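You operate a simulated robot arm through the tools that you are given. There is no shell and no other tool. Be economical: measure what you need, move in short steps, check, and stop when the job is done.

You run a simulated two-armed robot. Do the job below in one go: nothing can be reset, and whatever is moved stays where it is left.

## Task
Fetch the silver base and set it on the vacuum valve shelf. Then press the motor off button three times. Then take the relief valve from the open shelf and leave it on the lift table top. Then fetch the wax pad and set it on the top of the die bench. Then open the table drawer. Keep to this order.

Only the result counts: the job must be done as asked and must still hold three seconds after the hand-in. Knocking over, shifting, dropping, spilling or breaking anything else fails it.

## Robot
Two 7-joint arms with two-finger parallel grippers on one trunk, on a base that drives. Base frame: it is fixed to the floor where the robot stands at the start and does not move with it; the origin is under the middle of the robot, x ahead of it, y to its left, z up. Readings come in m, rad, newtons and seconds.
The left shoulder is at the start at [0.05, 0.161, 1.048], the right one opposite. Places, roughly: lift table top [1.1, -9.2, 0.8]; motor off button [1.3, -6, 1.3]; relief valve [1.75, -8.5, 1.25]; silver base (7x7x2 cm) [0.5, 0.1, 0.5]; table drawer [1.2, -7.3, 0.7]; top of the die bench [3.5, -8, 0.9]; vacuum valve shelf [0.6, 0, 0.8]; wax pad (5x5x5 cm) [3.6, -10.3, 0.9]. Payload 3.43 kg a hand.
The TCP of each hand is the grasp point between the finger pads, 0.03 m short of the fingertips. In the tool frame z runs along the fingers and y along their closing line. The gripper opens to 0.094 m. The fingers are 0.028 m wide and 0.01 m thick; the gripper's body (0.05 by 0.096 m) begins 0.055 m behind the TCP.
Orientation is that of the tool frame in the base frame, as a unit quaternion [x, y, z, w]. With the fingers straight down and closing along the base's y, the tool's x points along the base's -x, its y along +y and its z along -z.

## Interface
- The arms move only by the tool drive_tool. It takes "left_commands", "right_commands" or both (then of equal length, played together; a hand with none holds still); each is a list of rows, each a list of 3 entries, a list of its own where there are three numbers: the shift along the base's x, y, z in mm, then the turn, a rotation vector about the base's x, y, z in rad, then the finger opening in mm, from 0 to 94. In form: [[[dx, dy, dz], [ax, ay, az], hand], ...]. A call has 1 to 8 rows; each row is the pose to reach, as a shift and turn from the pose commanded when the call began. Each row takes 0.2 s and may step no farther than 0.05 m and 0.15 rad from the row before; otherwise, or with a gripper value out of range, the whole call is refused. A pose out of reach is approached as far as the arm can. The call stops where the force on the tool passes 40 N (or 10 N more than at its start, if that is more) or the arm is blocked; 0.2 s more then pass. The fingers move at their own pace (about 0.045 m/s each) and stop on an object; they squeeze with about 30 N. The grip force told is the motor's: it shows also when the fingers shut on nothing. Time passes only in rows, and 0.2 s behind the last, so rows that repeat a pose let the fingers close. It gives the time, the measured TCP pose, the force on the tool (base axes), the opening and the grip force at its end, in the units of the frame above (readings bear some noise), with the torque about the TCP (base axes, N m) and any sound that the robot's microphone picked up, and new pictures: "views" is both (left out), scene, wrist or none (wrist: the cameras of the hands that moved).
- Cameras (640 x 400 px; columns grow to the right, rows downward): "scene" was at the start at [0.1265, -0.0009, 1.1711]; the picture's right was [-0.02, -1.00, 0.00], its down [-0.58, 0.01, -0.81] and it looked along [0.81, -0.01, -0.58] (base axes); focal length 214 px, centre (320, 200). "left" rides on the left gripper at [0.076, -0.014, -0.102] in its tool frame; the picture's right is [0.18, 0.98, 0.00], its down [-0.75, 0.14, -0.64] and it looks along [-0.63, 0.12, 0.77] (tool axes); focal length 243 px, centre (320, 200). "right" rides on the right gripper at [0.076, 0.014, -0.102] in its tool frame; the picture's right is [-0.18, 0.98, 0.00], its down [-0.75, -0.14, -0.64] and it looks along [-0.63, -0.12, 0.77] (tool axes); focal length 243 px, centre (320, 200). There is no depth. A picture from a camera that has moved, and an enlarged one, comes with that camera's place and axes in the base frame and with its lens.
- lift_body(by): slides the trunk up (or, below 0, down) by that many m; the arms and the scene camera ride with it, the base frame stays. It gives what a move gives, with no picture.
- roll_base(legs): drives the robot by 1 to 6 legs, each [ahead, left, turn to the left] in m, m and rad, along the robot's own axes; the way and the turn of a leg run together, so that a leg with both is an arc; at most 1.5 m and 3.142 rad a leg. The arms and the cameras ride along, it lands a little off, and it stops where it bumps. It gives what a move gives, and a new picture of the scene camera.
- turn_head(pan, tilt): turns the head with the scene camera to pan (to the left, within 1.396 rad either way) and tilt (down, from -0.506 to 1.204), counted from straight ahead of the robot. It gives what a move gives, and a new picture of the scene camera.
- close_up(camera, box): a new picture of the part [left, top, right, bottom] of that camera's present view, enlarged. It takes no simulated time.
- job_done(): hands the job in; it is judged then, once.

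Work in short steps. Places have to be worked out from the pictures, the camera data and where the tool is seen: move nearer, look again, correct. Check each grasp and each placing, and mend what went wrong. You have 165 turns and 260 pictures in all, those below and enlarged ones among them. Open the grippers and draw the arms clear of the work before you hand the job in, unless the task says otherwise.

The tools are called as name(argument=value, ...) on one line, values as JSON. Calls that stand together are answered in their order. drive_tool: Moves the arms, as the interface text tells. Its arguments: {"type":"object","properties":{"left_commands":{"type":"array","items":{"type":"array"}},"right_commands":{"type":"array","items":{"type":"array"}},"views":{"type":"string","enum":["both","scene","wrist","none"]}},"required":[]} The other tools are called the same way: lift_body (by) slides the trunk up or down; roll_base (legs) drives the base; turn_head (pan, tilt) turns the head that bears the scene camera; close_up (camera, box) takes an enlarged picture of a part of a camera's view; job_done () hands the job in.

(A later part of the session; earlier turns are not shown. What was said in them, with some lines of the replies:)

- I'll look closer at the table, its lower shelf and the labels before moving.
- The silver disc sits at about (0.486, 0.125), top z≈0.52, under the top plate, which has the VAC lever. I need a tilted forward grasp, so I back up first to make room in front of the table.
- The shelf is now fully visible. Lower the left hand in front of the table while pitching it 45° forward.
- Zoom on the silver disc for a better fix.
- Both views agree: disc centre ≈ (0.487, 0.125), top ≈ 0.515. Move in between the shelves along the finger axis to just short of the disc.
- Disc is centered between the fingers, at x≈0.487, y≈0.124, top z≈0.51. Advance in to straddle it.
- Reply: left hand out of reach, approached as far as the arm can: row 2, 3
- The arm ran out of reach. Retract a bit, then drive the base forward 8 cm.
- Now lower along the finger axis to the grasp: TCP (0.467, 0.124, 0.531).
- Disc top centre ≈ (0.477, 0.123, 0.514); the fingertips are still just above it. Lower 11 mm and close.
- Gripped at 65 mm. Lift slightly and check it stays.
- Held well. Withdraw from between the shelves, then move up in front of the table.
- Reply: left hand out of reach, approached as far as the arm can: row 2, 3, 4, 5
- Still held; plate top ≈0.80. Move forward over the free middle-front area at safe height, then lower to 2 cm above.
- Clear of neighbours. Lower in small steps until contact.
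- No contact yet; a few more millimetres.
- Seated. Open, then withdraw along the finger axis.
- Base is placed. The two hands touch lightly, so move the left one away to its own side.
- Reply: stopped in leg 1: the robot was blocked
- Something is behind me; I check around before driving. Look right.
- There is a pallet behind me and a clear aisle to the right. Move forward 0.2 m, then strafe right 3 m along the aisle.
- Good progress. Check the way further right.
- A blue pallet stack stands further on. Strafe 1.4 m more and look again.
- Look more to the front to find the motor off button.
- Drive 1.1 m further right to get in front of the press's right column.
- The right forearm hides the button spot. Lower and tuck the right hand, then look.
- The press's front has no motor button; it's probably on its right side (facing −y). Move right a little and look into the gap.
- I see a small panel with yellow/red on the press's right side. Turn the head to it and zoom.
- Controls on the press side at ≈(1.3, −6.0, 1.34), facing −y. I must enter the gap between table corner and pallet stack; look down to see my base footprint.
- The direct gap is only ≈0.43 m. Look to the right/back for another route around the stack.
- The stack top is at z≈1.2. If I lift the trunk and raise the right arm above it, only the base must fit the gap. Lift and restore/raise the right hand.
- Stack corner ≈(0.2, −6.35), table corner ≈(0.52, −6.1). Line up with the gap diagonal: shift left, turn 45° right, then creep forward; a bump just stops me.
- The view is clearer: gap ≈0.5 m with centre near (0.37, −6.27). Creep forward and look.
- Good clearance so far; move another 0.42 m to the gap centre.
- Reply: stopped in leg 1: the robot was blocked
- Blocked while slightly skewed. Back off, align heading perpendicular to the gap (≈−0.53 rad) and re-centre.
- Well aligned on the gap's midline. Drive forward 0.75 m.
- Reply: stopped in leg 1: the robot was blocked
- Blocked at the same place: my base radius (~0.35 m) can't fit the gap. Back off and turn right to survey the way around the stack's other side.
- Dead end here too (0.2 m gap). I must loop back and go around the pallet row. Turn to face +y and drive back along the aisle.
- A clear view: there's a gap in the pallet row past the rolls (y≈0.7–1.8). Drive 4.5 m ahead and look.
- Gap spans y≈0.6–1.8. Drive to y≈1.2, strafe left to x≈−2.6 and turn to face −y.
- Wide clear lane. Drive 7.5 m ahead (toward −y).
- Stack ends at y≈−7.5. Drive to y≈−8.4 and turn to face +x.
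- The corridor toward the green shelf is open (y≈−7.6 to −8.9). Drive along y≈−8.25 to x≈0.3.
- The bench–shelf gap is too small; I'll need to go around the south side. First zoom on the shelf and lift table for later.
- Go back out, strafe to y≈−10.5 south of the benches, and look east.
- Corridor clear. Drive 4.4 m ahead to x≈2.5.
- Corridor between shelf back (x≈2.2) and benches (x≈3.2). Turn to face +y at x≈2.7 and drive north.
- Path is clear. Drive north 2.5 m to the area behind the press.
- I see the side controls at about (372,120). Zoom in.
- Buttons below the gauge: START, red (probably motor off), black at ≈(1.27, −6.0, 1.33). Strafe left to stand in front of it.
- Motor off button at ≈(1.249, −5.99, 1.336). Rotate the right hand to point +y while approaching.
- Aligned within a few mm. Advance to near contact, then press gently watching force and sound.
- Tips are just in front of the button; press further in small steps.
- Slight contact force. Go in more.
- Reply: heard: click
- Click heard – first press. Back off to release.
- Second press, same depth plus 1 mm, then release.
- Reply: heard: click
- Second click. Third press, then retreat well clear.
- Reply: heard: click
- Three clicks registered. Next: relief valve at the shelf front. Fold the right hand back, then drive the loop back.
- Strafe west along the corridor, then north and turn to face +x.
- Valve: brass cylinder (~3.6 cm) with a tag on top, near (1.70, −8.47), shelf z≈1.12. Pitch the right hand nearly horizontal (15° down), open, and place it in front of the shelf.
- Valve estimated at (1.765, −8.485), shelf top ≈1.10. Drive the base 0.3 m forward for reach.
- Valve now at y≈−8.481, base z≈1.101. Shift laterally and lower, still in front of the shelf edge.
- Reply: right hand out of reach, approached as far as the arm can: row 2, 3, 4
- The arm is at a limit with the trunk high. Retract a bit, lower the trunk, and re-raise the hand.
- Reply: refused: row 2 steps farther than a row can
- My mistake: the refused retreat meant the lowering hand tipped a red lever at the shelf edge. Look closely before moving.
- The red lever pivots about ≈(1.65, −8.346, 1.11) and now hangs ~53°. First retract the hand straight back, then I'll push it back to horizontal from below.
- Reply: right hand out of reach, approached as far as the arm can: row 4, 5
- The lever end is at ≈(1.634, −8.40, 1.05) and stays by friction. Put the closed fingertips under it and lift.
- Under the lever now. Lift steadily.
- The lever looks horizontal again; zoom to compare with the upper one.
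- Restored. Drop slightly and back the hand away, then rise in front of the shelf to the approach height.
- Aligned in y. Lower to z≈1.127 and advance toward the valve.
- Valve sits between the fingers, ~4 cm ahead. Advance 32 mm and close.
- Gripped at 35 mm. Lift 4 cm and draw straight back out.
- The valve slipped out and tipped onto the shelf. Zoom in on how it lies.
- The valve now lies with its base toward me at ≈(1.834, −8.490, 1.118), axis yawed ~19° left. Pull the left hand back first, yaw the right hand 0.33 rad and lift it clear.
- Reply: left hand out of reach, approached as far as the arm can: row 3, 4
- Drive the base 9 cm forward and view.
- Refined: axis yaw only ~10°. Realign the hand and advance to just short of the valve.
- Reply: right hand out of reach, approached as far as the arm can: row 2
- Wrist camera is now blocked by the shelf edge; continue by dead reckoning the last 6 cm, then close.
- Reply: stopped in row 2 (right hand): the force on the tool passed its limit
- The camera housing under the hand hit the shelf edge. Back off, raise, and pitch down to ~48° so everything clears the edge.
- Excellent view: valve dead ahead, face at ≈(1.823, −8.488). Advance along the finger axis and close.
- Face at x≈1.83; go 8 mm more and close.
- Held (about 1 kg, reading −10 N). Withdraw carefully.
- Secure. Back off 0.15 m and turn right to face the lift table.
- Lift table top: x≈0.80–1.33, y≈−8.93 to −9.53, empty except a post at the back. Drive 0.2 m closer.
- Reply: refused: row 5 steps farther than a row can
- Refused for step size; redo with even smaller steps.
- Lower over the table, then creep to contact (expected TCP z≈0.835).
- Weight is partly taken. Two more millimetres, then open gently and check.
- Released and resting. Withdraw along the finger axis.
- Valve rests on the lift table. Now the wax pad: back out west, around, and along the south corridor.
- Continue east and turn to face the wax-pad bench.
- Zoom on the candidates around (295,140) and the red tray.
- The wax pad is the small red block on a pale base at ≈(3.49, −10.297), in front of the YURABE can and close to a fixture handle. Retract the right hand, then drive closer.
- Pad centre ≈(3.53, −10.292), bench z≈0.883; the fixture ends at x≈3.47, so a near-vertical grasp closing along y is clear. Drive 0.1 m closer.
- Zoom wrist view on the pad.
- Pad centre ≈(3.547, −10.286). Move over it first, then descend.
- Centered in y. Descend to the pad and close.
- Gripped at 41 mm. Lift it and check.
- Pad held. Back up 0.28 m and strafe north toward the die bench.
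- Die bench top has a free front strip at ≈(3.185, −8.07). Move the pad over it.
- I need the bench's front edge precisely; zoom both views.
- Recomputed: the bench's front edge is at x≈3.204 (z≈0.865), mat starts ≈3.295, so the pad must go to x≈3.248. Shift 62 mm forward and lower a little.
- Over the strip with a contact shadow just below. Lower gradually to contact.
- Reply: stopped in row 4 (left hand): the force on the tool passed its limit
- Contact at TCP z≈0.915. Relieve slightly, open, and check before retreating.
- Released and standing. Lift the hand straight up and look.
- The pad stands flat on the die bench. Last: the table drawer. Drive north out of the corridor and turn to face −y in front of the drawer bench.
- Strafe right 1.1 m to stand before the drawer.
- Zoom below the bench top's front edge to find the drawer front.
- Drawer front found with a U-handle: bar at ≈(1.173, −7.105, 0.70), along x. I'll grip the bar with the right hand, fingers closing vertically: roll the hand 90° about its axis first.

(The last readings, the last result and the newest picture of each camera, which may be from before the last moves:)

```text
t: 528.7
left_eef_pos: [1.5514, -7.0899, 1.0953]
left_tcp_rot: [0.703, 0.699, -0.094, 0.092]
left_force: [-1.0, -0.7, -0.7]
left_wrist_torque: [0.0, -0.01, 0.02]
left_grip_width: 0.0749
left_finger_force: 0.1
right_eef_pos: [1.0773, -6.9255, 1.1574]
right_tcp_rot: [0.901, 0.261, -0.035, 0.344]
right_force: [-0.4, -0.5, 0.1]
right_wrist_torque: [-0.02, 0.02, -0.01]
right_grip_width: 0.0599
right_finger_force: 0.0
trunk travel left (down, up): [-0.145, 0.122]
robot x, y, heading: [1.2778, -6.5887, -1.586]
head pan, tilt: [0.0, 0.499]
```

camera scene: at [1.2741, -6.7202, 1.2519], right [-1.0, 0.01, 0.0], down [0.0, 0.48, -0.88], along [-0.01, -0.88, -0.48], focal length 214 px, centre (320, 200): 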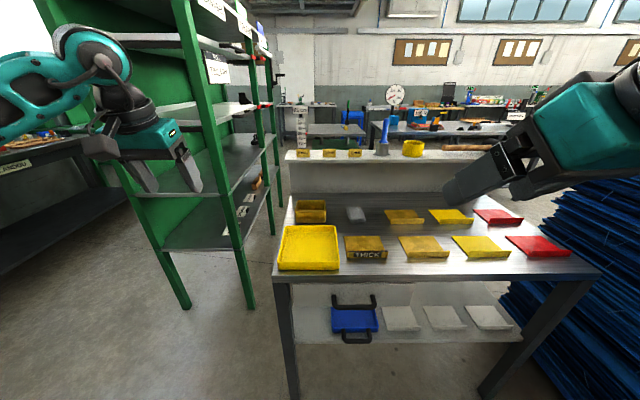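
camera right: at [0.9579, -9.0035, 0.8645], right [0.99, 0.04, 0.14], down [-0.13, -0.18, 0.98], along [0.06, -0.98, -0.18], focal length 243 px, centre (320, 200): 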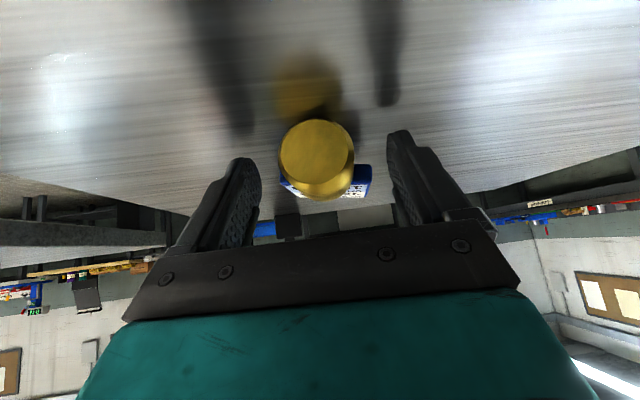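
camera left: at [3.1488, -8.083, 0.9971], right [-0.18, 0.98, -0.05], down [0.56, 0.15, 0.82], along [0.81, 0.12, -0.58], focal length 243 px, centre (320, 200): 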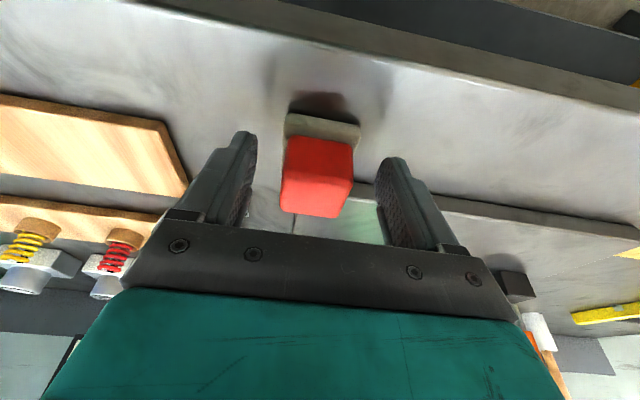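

Finish the roll while moving down, then level the approach direction.

drive_tool(right_commands=[[[25, 0, -40], [0.0161, -0.0875, -0.1043], 60], [[50, 5, -80], [0.0322, -0.1751, -0.2085], 60], [[75, 10, -120], [0.0482, -0.2626, -0.3128], 60], [[90, 15, -165], [0.0482, -0.2626, -0.3128], 60], [[95, 15, -210], [0.0482, -0.2626, -0.3128], 40], [[95, 15, -255], [0.0482, -0.2626, -0.3128], 40]], views="none")

drive_tool(right_commands=[[[0, 0, -30], [-0.113, 0, -0.06], 40], [[0, 0, -60], [-0.227, 0, -0.12], 40], [[0, 0, -90], [-0.34, 0, -0.18], 40]])

```text
t: 530.1
left_eef_pos: [1.5498, -7.09, 1.0963]
left_tcp_rot: [0.703, 0.699, -0.095, 0.091]
left_force: [-0.2, 0.0, -0.7]
left_wrist_torque: [0.01, 0.01, -0.01]
left_grip_width: 0.075
left_finger_force: 0.0
right_eef_pos: [1.1881, -6.9333, 0.8923]
right_tcp_rot: [0.935, 0.072, 0.036, 0.345]
right_force: [0.5, 0.3, -0.7]
right_wrist_torque: [0.0, 0.0, 0.04]
right_grip_width: 0.04
right_finger_force: 0.1
right hand out of reach, approached as far as the arm can: row 2, 3, 4, 5, 6
trunk travel left (down, up): [-0.145, 0.122]
robot x, y, heading: [1.276, -6.5906, -1.579]
head pan, tilt: [0.0, 0.499]
```

```text
t: 530.9
left_eef_pos: [1.551, -7.0911, 1.0953]
left_tcp_rot: [0.703, 0.699, -0.095, 0.091]
left_force: [0.0, -0.5, 0.3]
left_wrist_torque: [0.01, 0.01, -0.01]
left_grip_width: 0.0751
left_finger_force: 0.0
right_eef_pos: [1.1877, -6.9341, 0.8026]
right_tcp_rot: [0.866, -0.006, -0.007, 0.499]
right_force: [0.6, 0.3, 0.0]
right_wrist_torque: [-0.04, -0.02, -0.04]
right_grip_width: 0.0401
right_finger_force: 0.1
trunk travel left (down, up): [-0.145, 0.122]
robot x, y, heading: [1.2763, -6.5892, -1.587]
head pan, tilt: [0.0, 0.499]
camera scene: at [1.2748, -6.7203, 1.2521], right [-1.0, 0.01, 0.0], down [0.0, 0.48, -0.88], along [-0.01, -0.88, -0.48], focal length 214 px, centre (320, 200)
camera right: at [1.2652, -6.8546, 0.8654], right [-0.19, -0.49, 0.85], down [-0.74, 0.64, 0.2], along [-0.65, -0.59, -0.48], focal length 243 px, centre (320, 200)
```

scene: 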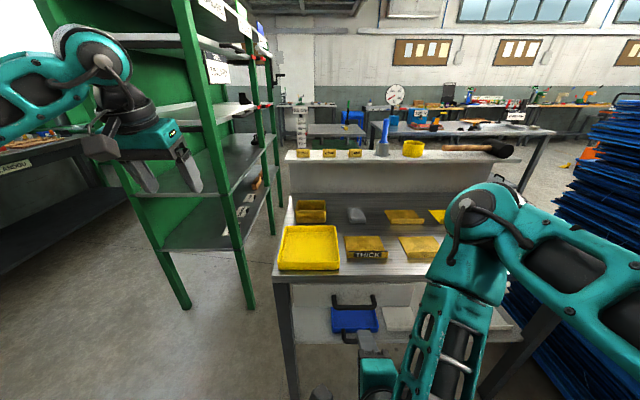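
right: 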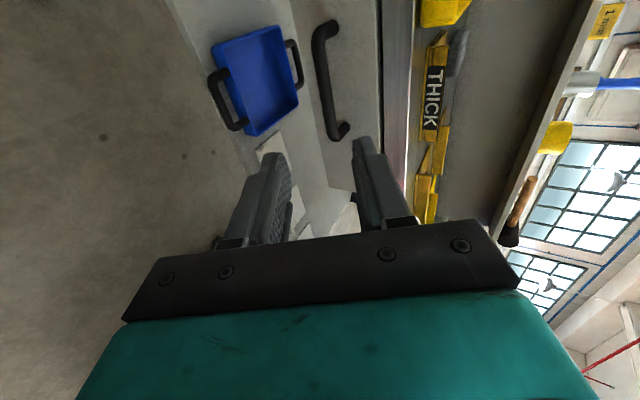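

Aligned: bar lies ~0.18 m straight ahead of the fingers. Advance 11 cm along the tool axis and re-check.

drive_tool(right_commands=[[[-3, -35, -20], [0, 0, 0], 50], [[-5, -68, -39], [0, 0, 0], 50], [[-5, -95, -55], [0, 0, 0], 50]], views="wrist")

```text
t: 531.7
left_eef_pos: [1.5511, -7.0903, 1.0959]
left_tcp_rot: [0.703, 0.699, -0.095, 0.092]
left_force: [-0.5, 0.5, -0.8]
left_wrist_torque: [-0.01, -0.01, 0.01]
left_grip_width: 0.075
left_finger_force: 0.1
right_eef_pos: [1.206, -7.0323, 0.7627]
right_tcp_rot: [0.868, -0.008, -0.012, 0.496]
right_force: [0.3, 0.8, 0.0]
right_wrist_torque: [0.01, -0.03, 0.01]
right_grip_width: 0.0501
right_finger_force: 0.1
right hand out of reach, approached as far as the arm can: row 1, 2, 3
trunk travel left (down, up): [-0.145, 0.122]
robot x, y, heading: [1.2759, -6.5894, -1.579]
head pan, tilt: [0.0, 0.499]
camera right: at [1.285, -6.9524, 0.8254], right [-0.19, -0.49, 0.85], down [-0.73, 0.65, 0.21], along [-0.65, -0.58, -0.48], focal length 243 px, centre (320, 200)
```

right: 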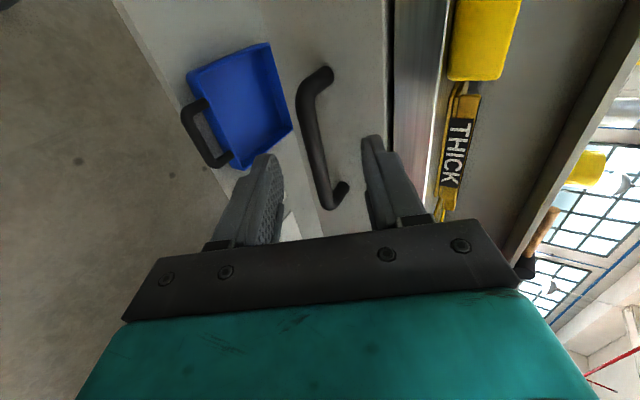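

At a reach limit because the trunk is high. Retract the hand a bit, then lower the trunk 0.13 m.

drive_tool(right_commands=[[[-5, 35, 25], [0, 0, 0], 50], [[-15, 70, 55], [0, 0, 0], 50], [[-20, 90, 90], [0, 0, 0], 50]], views="none")

```text
t: 532.5
left_eef_pos: [1.5502, -7.0903, 1.096]
left_tcp_rot: [0.703, 0.699, -0.094, 0.092]
left_force: [-0.5, 0.6, -0.1]
left_wrist_torque: [-0.04, 0.02, 0.01]
left_grip_width: 0.0753
left_finger_force: 0.1
right_eef_pos: [1.1864, -6.9417, 0.8537]
right_tcp_rot: [0.867, -0.006, -0.008, 0.499]
right_force: [1.0, 1.0, 0.0]
right_wrist_torque: [0.0, 0.03, -0.03]
right_grip_width: 0.05
right_finger_force: 0.1
trunk travel left (down, up): [-0.145, 0.122]
robot x, y, heading: [1.2796, -6.5872, -1.583]
head pan, tilt: [0.0, 0.499]
```

lift_body(by=-0.13)

drive_tool(right_commands=[[[-2, -15, 12], [0, 0, 0], 50], [[-4, -35, 25], [0, 0, 0], 50]], views="both")

```text
t: 534.1
left_eef_pos: [1.5493, -7.0904, 0.9662]
left_tcp_rot: [0.703, 0.699, -0.094, 0.091]
left_force: [1.0, 0.3, 0.2]
left_wrist_torque: [0.01, 0.01, 0.03]
left_grip_width: 0.0752
left_finger_force: 0.0
right_eef_pos: [1.1854, -6.941, 0.7241]
right_tcp_rot: [0.867, -0.007, -0.008, 0.499]
right_force: [0.3, 1.0, -0.6]
right_wrist_torque: [-0.01, 0.0, 0.02]
right_grip_width: 0.0501
right_finger_force: 0.1
trunk travel left (down, up): [-0.015, 0.252]
robot x, y, heading: [1.2759, -6.5899, -1.578]
head pan, tilt: [0.0, 0.499]
```

```text
t: 534.7
left_eef_pos: [1.5498, -7.09, 0.9662]
left_tcp_rot: [0.703, 0.699, -0.095, 0.091]
left_force: [-0.2, 0.4, 0.2]
left_wrist_torque: [0.02, 0.01, 0.01]
left_grip_width: 0.0751
left_finger_force: 0.0
right_eef_pos: [1.1827, -6.9755, 0.7476]
right_tcp_rot: [0.866, -0.007, -0.008, 0.5]
right_force: [0.4, 0.2, -0.4]
right_wrist_torque: [0.01, 0.01, 0.0]
right_grip_width: 0.05
right_finger_force: 0.0
trunk travel left (down, up): [-0.015, 0.252]
robot x, y, heading: [1.2749, -6.5877, -1.587]
head pan, tilt: [0.0, 0.499]
camera scene: at [1.274, -6.7202, 1.122], right [-1.0, 0.01, 0.0], down [0.0, 0.48, -0.88], along [-0.01, -0.88, -0.48], focal length 214 px, centre (320, 200)
camera right: at [1.2604, -6.8966, 0.811], right [-0.19, -0.49, 0.85], down [-0.74, 0.64, 0.21], along [-0.65, -0.59, -0.48], focal length 243 px, centre (320, 200)
```

scene: 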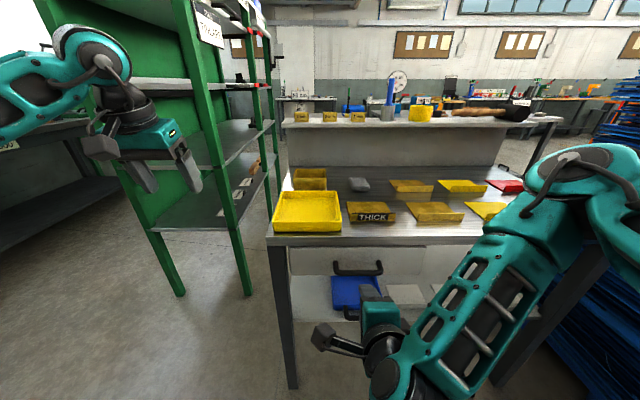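
right: 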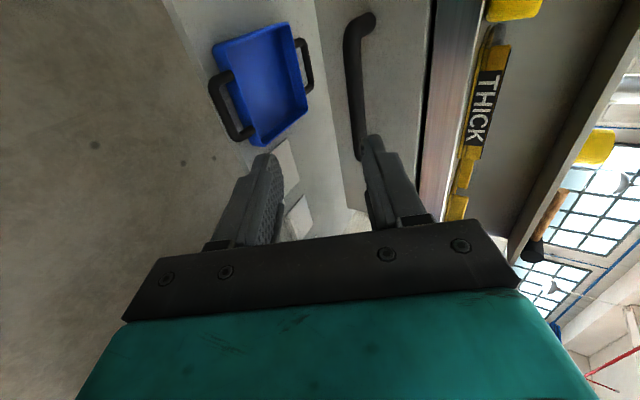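

Bar refined to ≈(1.185, −7.085, 0.718). Shift up to centre it between the fingers and approach.

drive_tool(right_commands=[[[1, -15, 15], [0, 0, 0], 50], [[2, -38, 12], [0, 0, 0], 50]], views="wrist")

```text
t: 535.3
left_eef_pos: [1.5505, -7.09, 0.9651]
left_tcp_rot: [0.703, 0.699, -0.094, 0.092]
left_force: [-0.3, -0.7, -0.1]
left_wrist_torque: [-0.01, -0.03, -0.01]
left_grip_width: 0.0751
left_finger_force: 0.0
right_eef_pos: [1.1851, -7.0137, 0.7611]
right_tcp_rot: [0.866, -0.006, -0.008, 0.5]
right_force: [-0.9, 0.5, -0.2]
right_wrist_torque: [0.0, -0.01, -0.07]
right_grip_width: 0.0499
right_finger_force: 0.0
trunk travel left (down, up): [-0.015, 0.252]
robot x, y, heading: [1.2768, -6.5873, -1.581]
head pan, tilt: [0.0, 0.499]
camera right: at [1.263, -6.9344, 0.8234], right [-0.19, -0.49, 0.85], down [-0.74, 0.64, 0.21], along [-0.65, -0.59, -0.48], focal length 243 px, centre (320, 200)
```

right: 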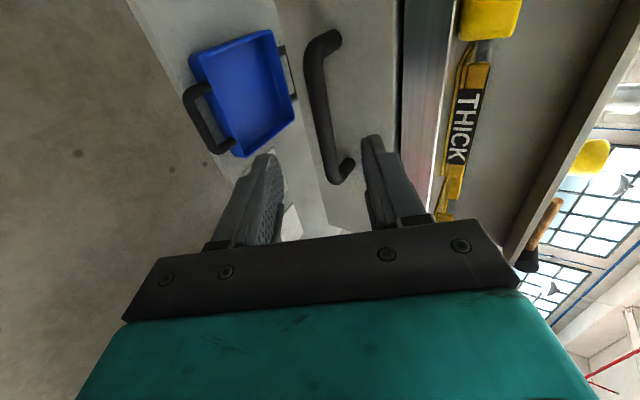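

Bar centred between the fingers. Advance the last 6 cm and close on it.

drive_tool(right_commands=[[[0, -28, -16], [0, 0, 0], 50], [[0, -56, -33], [0, 0, 0], 50], [[0, -56, -33], [0, 0, 0], 20], [[0, -56, -33], [0, 0, 0], 5], [[0, -56, -33], [0, 0, 0], 5]], views="wrist")

```text
t: 536.5
left_eef_pos: [1.5497, -7.0903, 0.9662]
left_tcp_rot: [0.703, 0.699, -0.095, 0.091]
left_force: [0.2, -0.2, 0.0]
left_wrist_torque: [0.01, 0.0, 0.01]
left_grip_width: 0.075
left_finger_force: 0.0
right_eef_pos: [1.1851, -7.0719, 0.73]
right_tcp_rot: [0.865, -0.006, -0.008, 0.501]
right_force: [-1.9, -3.1, 9.9]
right_wrist_torque: [-0.23, 0.69, 0.21]
right_grip_width: 0.0139
right_finger_force: 30.6
trunk travel left (down, up): [-0.015, 0.252]
robot x, y, heading: [1.2735, -6.5927, -1.583]
head pan, tilt: [0.0, 0.499]
camera right: at [1.2635, -6.9916, 0.7922], right [-0.19, -0.48, 0.85], down [-0.74, 0.64, 0.2], along [-0.65, -0.59, -0.48], focal length 243 px, centre (320, 200)
```

right: 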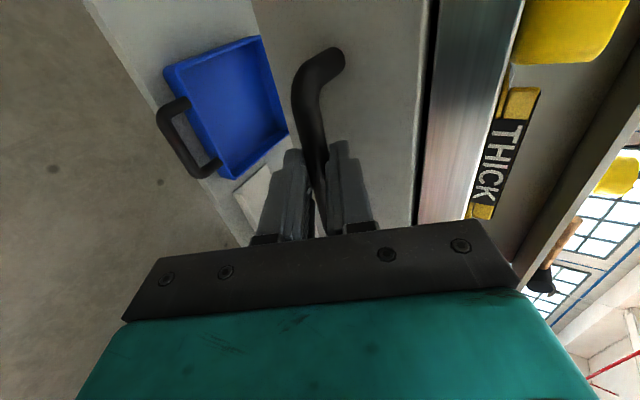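

Handle gripped (14 mm). Pull straight out (+y) in small steps.

drive_tool(right_commands=[[[0, 10, 3], [0, 0, 0], 5], [[0, 30, 3], [0, 0, 0], 5], [[0, 55, 3], [0, 0, 0], 5], [[0, 80, 3], [0, 0, 0], 5]])

```text
t: 537.5
left_eef_pos: [1.5506, -7.0894, 0.9656]
left_tcp_rot: [0.703, 0.699, -0.095, 0.091]
left_force: [0.2, -0.9, 0.2]
left_wrist_torque: [0.03, 0.0, 0.01]
left_grip_width: 0.0751
left_finger_force: 0.0
right_eef_pos: [1.1864, -6.9888, 0.7314]
right_tcp_rot: [0.868, -0.006, -0.008, 0.497]
right_force: [5.6, 1.8, -0.4]
right_wrist_torque: [-0.04, 1.22, -0.3]
right_grip_width: 0.0137
right_finger_force: 44.8
trunk travel left (down, up): [-0.015, 0.252]
robot x, y, heading: [1.2772, -6.589, -1.578]
head pan, tilt: [0.0, 0.499]
camera scene: at [1.2746, -6.7203, 1.1219], right [-1.0, 0.01, 0.0], down [0.0, 0.48, -0.88], along [-0.01, -0.88, -0.48], focal length 214 px, centre (320, 200)
camera right: at [1.2632, -6.9097, 0.7933], right [-0.19, -0.49, 0.85], down [-0.74, 0.64, 0.21], along [-0.65, -0.59, -0.48], focal length 243 px, centre (320, 200)
```

scene: 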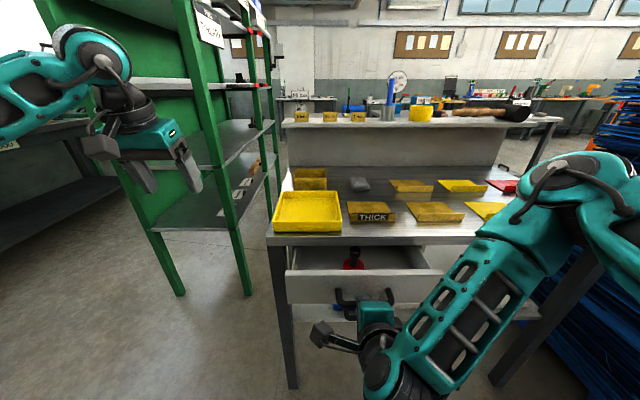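
right: 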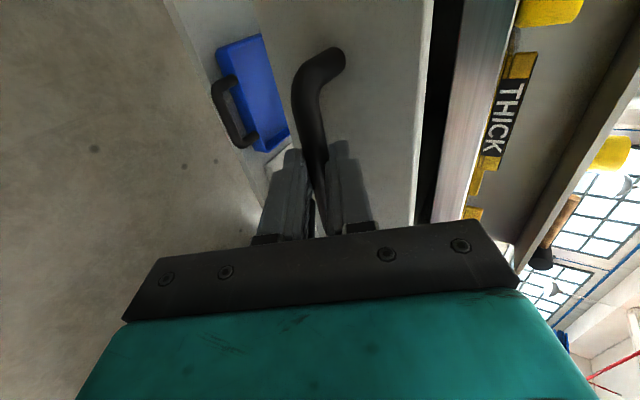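

The drawer is coming out (8 cm). Keep pulling.

drive_tool(right_commands=[[[0, 20, 0], [0, 0, 0], 5], [[0, 40, 0], [0, 0, 0], 5], [[0, 60, 0], [0, 0, 0], 5], [[0, 80, 0], [0, 0, 0], 5]], views="scene")

```text
t: 538.5
left_eef_pos: [1.5502, -7.091, 0.9646]
left_tcp_rot: [0.703, 0.699, -0.094, 0.091]
left_force: [-0.8, -0.8, 0.5]
left_wrist_torque: [-0.01, 0.0, -0.01]
left_grip_width: 0.0749
left_finger_force: 0.1
right_eef_pos: [1.1857, -6.9091, 0.7302]
right_tcp_rot: [0.868, -0.006, -0.007, 0.497]
right_force: [17.2, -0.7, -11.1]
right_wrist_torque: [0.07, 1.07, 0.16]
right_grip_width: 0.0137
right_finger_force: 45.2
trunk travel left (down, up): [-0.015, 0.252]
robot x, y, heading: [1.2753, -6.587, -1.577]
head pan, tilt: [0.0, 0.499]
camera scene: at [1.2752, -6.7207, 1.1218], right [-1.0, 0.01, 0.0], down [0.0, 0.48, -0.88], along [-0.01, -0.88, -0.48], focal length 214 px, centre (320, 200)
```

scene: 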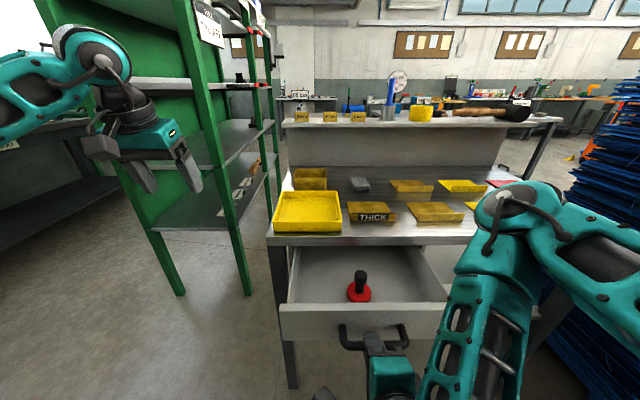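

Open 16 cm. Pull a bit further by backing the base slightly.

roll_base(legs=[[-0.07, 0, 0]])

```text
t: 539.5
left_eef_pos: [1.5517, -7.0211, 0.9659]
left_tcp_rot: [0.702, 0.699, -0.095, 0.091]
left_force: [-1.2, 0.2, 0.5]
left_wrist_torque: [0.0, -0.02, -0.01]
left_grip_width: 0.0753
left_finger_force: 0.1
right_eef_pos: [1.1847, -6.8396, 0.7301]
right_tcp_rot: [0.868, -0.005, -0.007, 0.497]
right_force: [10.8, 1.8, -11.3]
right_wrist_torque: [0.26, 0.31, 1.28]
right_grip_width: 0.0133
right_finger_force: 45.4
trunk travel left (down, up): [-0.015, 0.252]
robot x, y, heading: [1.2766, -6.5218, -1.577]
head pan, tilt: [0.0, 0.499]
camera scene: at [1.2753, -6.6512, 1.1219], right [-1.0, 0.01, 0.0], down [0.0, 0.48, -0.88], along [-0.01, -0.88, -0.48], focal length 214 px, centre (320, 200)
```

scene: 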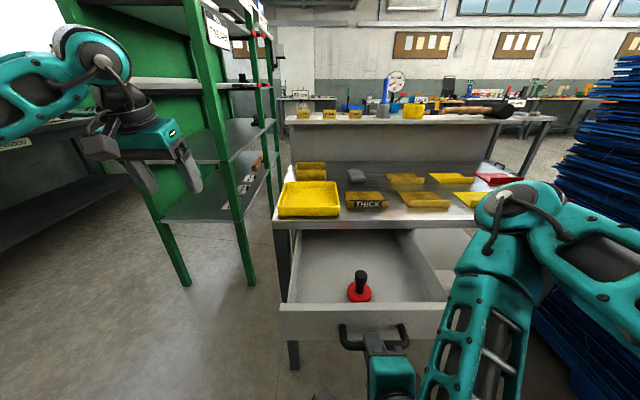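

Still moving freely; back another 5 cm.

roll_base(legs=[[-0.05, 0, 0]])

```text
t: 540.4
left_eef_pos: [1.5512, -6.971, 0.9658]
left_tcp_rot: [0.702, 0.7, -0.095, 0.092]
left_force: [-0.8, 0.0, 0.6]
left_wrist_torque: [-0.01, -0.05, 0.01]
left_grip_width: 0.075
left_finger_force: 0.0
right_eef_pos: [1.185, -6.7902, 0.7303]
right_tcp_rot: [0.867, -0.005, -0.007, 0.497]
right_force: [-2.3, 2.8, 0.5]
right_wrist_torque: [0.09, 0.81, 0.3]
right_grip_width: 0.0138
right_finger_force: 44.8
trunk travel left (down, up): [-0.015, 0.252]
robot x, y, heading: [1.2809, -6.4701, -1.577]
head pan, tilt: [0.0, 0.499]
camera scene: at [1.2752, -6.6011, 1.1221], right [-1.0, 0.01, 0.0], down [0.0, 0.48, -0.88], along [-0.01, -0.88, -0.48], focal length 214 px, centre (320, 200)
```

scene: 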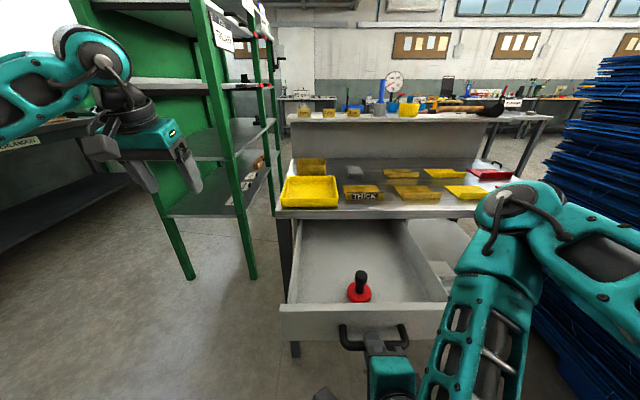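

Drawer open ~28 cm. Release the handle and withdraw the hand backward and up.

drive_tool(right_commands=[[[0, 0, 0], [0, 0, 0], 30], [[0, 0, 0], [0, 0, 0], 50], [[0, 15, 9], [0, 0, 0], 50], [[0, 35, 20], [0, 0, 0], 50], [[0, 50, 40], [0, 0, 0], 50], [[0, 55, 80], [0, 0, 0], 50], [[0, 55, 125], [0, 0, 0], 50], [[0, 55, 170], [0, 0, 0], 50]])

```text
t: 542.2
left_eef_pos: [1.5512, -6.9711, 0.9657]
left_tcp_rot: [0.703, 0.699, -0.095, 0.092]
left_force: [0.3, -0.5, -0.3]
left_wrist_torque: [0.01, 0.02, -0.01]
left_grip_width: 0.0749
left_finger_force: 0.0
right_eef_pos: [1.2526, -6.7678, 0.9025]
right_tcp_rot: [0.868, -0.013, -0.022, 0.497]
right_force: [0.2, -0.9, 0.3]
right_wrist_torque: [0.0, -0.02, 0.02]
right_grip_width: 0.0499
right_finger_force: 0.2
right hand out of reach, approached as far as the arm can: row 4, 5, 6, 7, 8
trunk travel left (down, up): [-0.015, 0.252]
robot x, y, heading: [1.2766, -6.4732, -1.581]
head pan, tilt: [0.0, 0.499]
camera scene: at [1.275, -6.6011, 1.122], right [-1.0, 0.01, 0.0], down [0.0, 0.48, -0.88], along [-0.01, -0.88, -0.48], focal length 214 px, centre (320, 200)
camera right: at [1.3334, -6.6901, 0.9641], right [-0.18, -0.49, 0.85], down [-0.72, 0.66, 0.22], along [-0.67, -0.57, -0.47], focal length 243 px, centre (320, 200)
```

scene: 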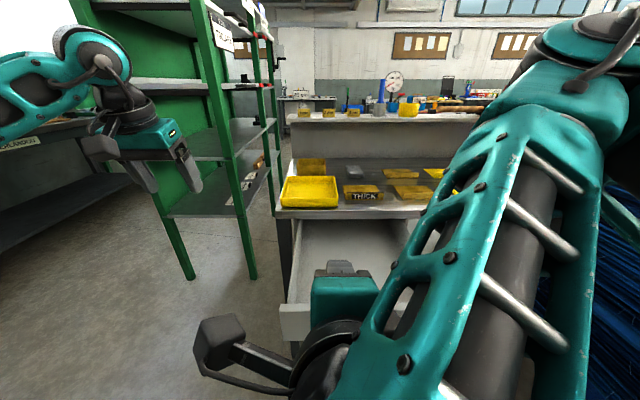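
right: 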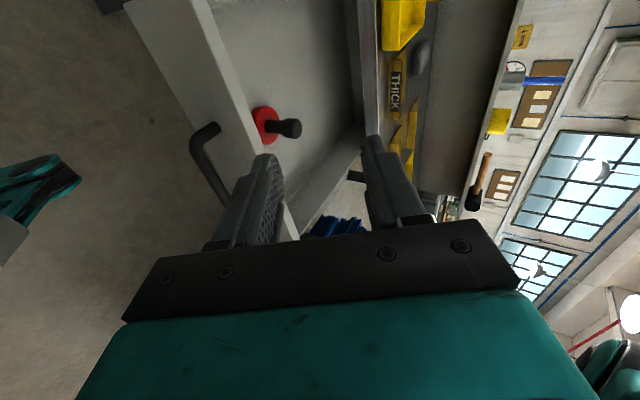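

Hand is clear above and the drawer stays open. Strafe away east so everything is clear, and verify.

roll_base(legs=[[0, 0.8, 0]])

turn_head(pan=-0.7, tilt=0.5)

```text
t: 546.5
left_eef_pos: [2.349, -6.978, 0.9669]
left_tcp_rot: [0.703, 0.699, -0.094, 0.091]
left_force: [0.1, 0.6, 0.0]
left_wrist_torque: [0.0, 0.01, -0.04]
left_grip_width: 0.0751
left_finger_force: 0.1
right_eef_pos: [2.0516, -6.774, 0.9067]
right_tcp_rot: [0.868, -0.016, -0.015, 0.497]
right_force: [0.0, 1.2, -0.1]
right_wrist_torque: [-0.02, 0.04, 0.0]
right_grip_width: 0.0498
right_finger_force: 0.0
trunk travel left (down, up): [-0.015, 0.252]
robot x, y, heading: [2.0753, -6.4779, -1.578]
head pan, tilt: [0.0, 0.499]
camera scene: at [2.072, -6.6077, 1.122], right [-1.0, 0.01, 0.0], down [0.0, 0.48, -0.88], along [-0.01, -0.88, -0.48], focal length 214 px, centre (320, 200)
```

scene: 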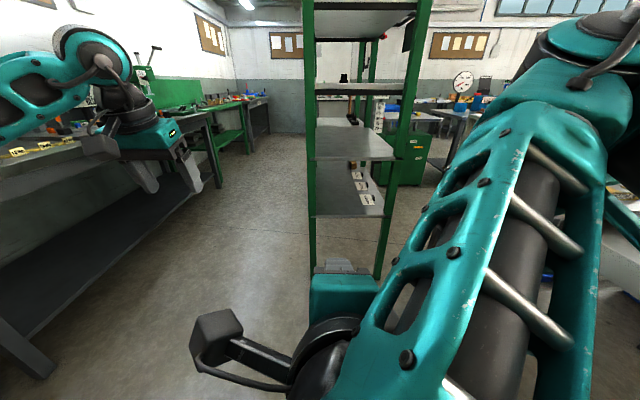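

```text
t: 547.5
left_eef_pos: [2.3493, -6.9783, 0.9664]
left_tcp_rot: [0.702, 0.7, -0.094, 0.091]
left_force: [-0.4, -0.3, 0.8]
left_wrist_torque: [-0.02, -0.01, -0.02]
left_grip_width: 0.0752
left_finger_force: 0.1
right_eef_pos: [2.0512, -6.7754, 0.9054]
right_tcp_rot: [0.868, -0.018, -0.015, 0.496]
right_force: [-1.5, 0.1, 0.8]
right_wrist_torque: [0.0, 0.01, 0.02]
right_grip_width: 0.0501
right_finger_force: 0.0
trunk travel left (down, up): [-0.015, 0.252]
robot x, y, heading: [2.0735, -6.4761, -1.579]
head pan, tilt: [-0.7, 0.499]
camera scene: at [2.0136, -6.5859, 1.122], right [-0.76, 0.65, 0.0], down [0.31, 0.36, -0.88], along [-0.57, -0.67, -0.48], focal length 214 px, centre (320, 200)
```

scene: 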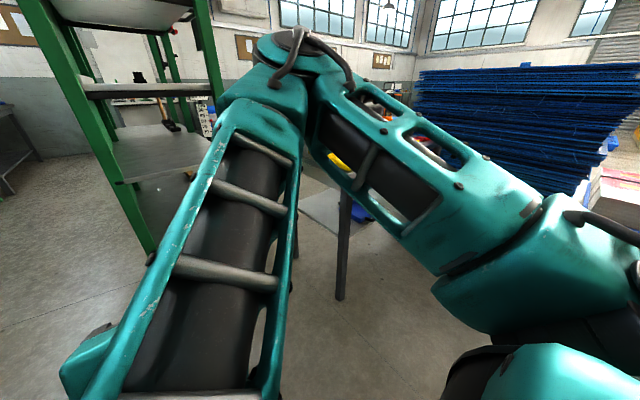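

The arm hides the drawer; turn the base a little to verify it.

roll_base(legs=[[0.0, 0.1, -1.0]])

turn_head(pan=0.45, tilt=0.45)

```text
t: 550.5
left_eef_pos: [1.889, -7.0267, 0.9661]
left_tcp_rot: [0.951, 0.281, -0.127, 0.036]
left_force: [-0.4, 0.5, -0.3]
left_wrist_torque: [0.0, -0.03, 0.01]
left_grip_width: 0.0754
left_finger_force: 0.1
right_eef_pos: [1.8975, -6.6658, 0.9046]
right_tcp_rot: [0.754, -0.429, -0.249, 0.43]
right_force: [0.4, -1.3, -0.2]
right_wrist_torque: [-0.01, 0.02, 0.0]
right_grip_width: 0.0498
right_finger_force: 0.2
trunk travel left (down, up): [-0.015, 0.252]
robot x, y, heading: [2.1595, -6.5239, -2.567]
head pan, tilt: [-0.7, 0.499]
camera scene: at [2.0332, -6.5329, 1.122], right [0.13, 0.99, 0.0], down [0.47, -0.06, -0.88], along [-0.87, 0.11, -0.48], focal length 214 px, centre (320, 200)
```

scene: 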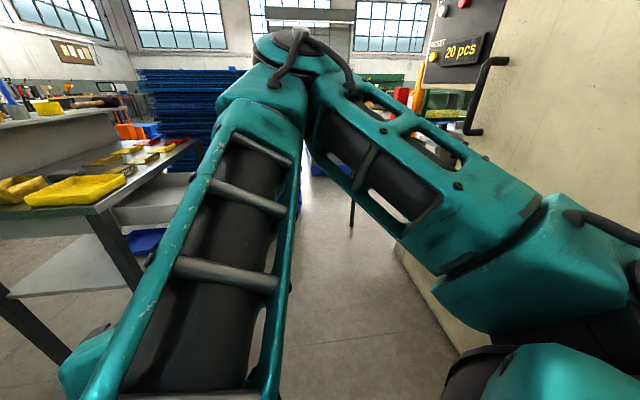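

```text
t: 551.8
left_eef_pos: [1.89, -7.0273, 0.9664]
left_tcp_rot: [0.951, 0.28, -0.126, 0.036]
left_force: [-0.7, 0.1, 0.0]
left_wrist_torque: [-0.01, -0.03, 0.0]
left_grip_width: 0.075
left_finger_force: 0.1
right_eef_pos: [1.8961, -6.6673, 0.9062]
right_tcp_rot: [0.755, -0.429, -0.248, 0.429]
right_force: [-0.5, -0.4, -0.4]
right_wrist_torque: [0.0, 0.0, 0.0]
right_grip_width: 0.0501
right_finger_force: 0.1
trunk travel left (down, up): [-0.015, 0.252]
robot x, y, heading: [2.1559, -6.5233, -2.568]
head pan, tilt: [0.45, 0.45]
camera scene: at [2.0753, -6.623, 1.1265], right [-0.85, 0.52, 0.0], down [0.23, 0.37, -0.9], along [-0.47, -0.77, -0.44], focal length 214 px, centre (320, 200)
```

scene: 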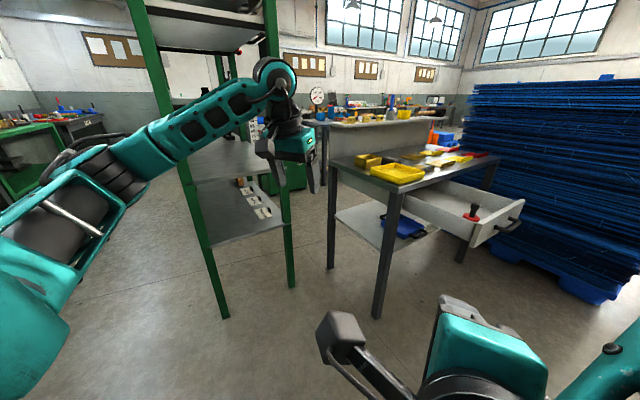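

The drawer is open and its contents are upright; both hands are empty and clear. All five tasks are done in order, so I hand in.

job_done()

```text
The job is handed in.
```

I did all five steps in the order you gave and handed the job in. Both hands were empty and clear of the work. The result of the judging was not shown to me.

- **Silver base:** it is standing on the vacuum valve shelf.
- **Motor off button:** I pressed it three times and heard a click each time.
- **Relief valve:** it is on the lift table top, lying on its side. It slipped from the grip and tipped over on the open shelf before I picked it up again.
- **Wax pad:** it is standing on the front strip of the die bench.
- **Table drawer:** it is open by about 28 cm, and the item inside is still upright.

While reaching for the valve, my hand pushed a red lever on the open shelf out of its horizontal position. I pushed it back, and in a zoomed picture it matched its earlier look. If the judging counts that shift, it could fail the job.
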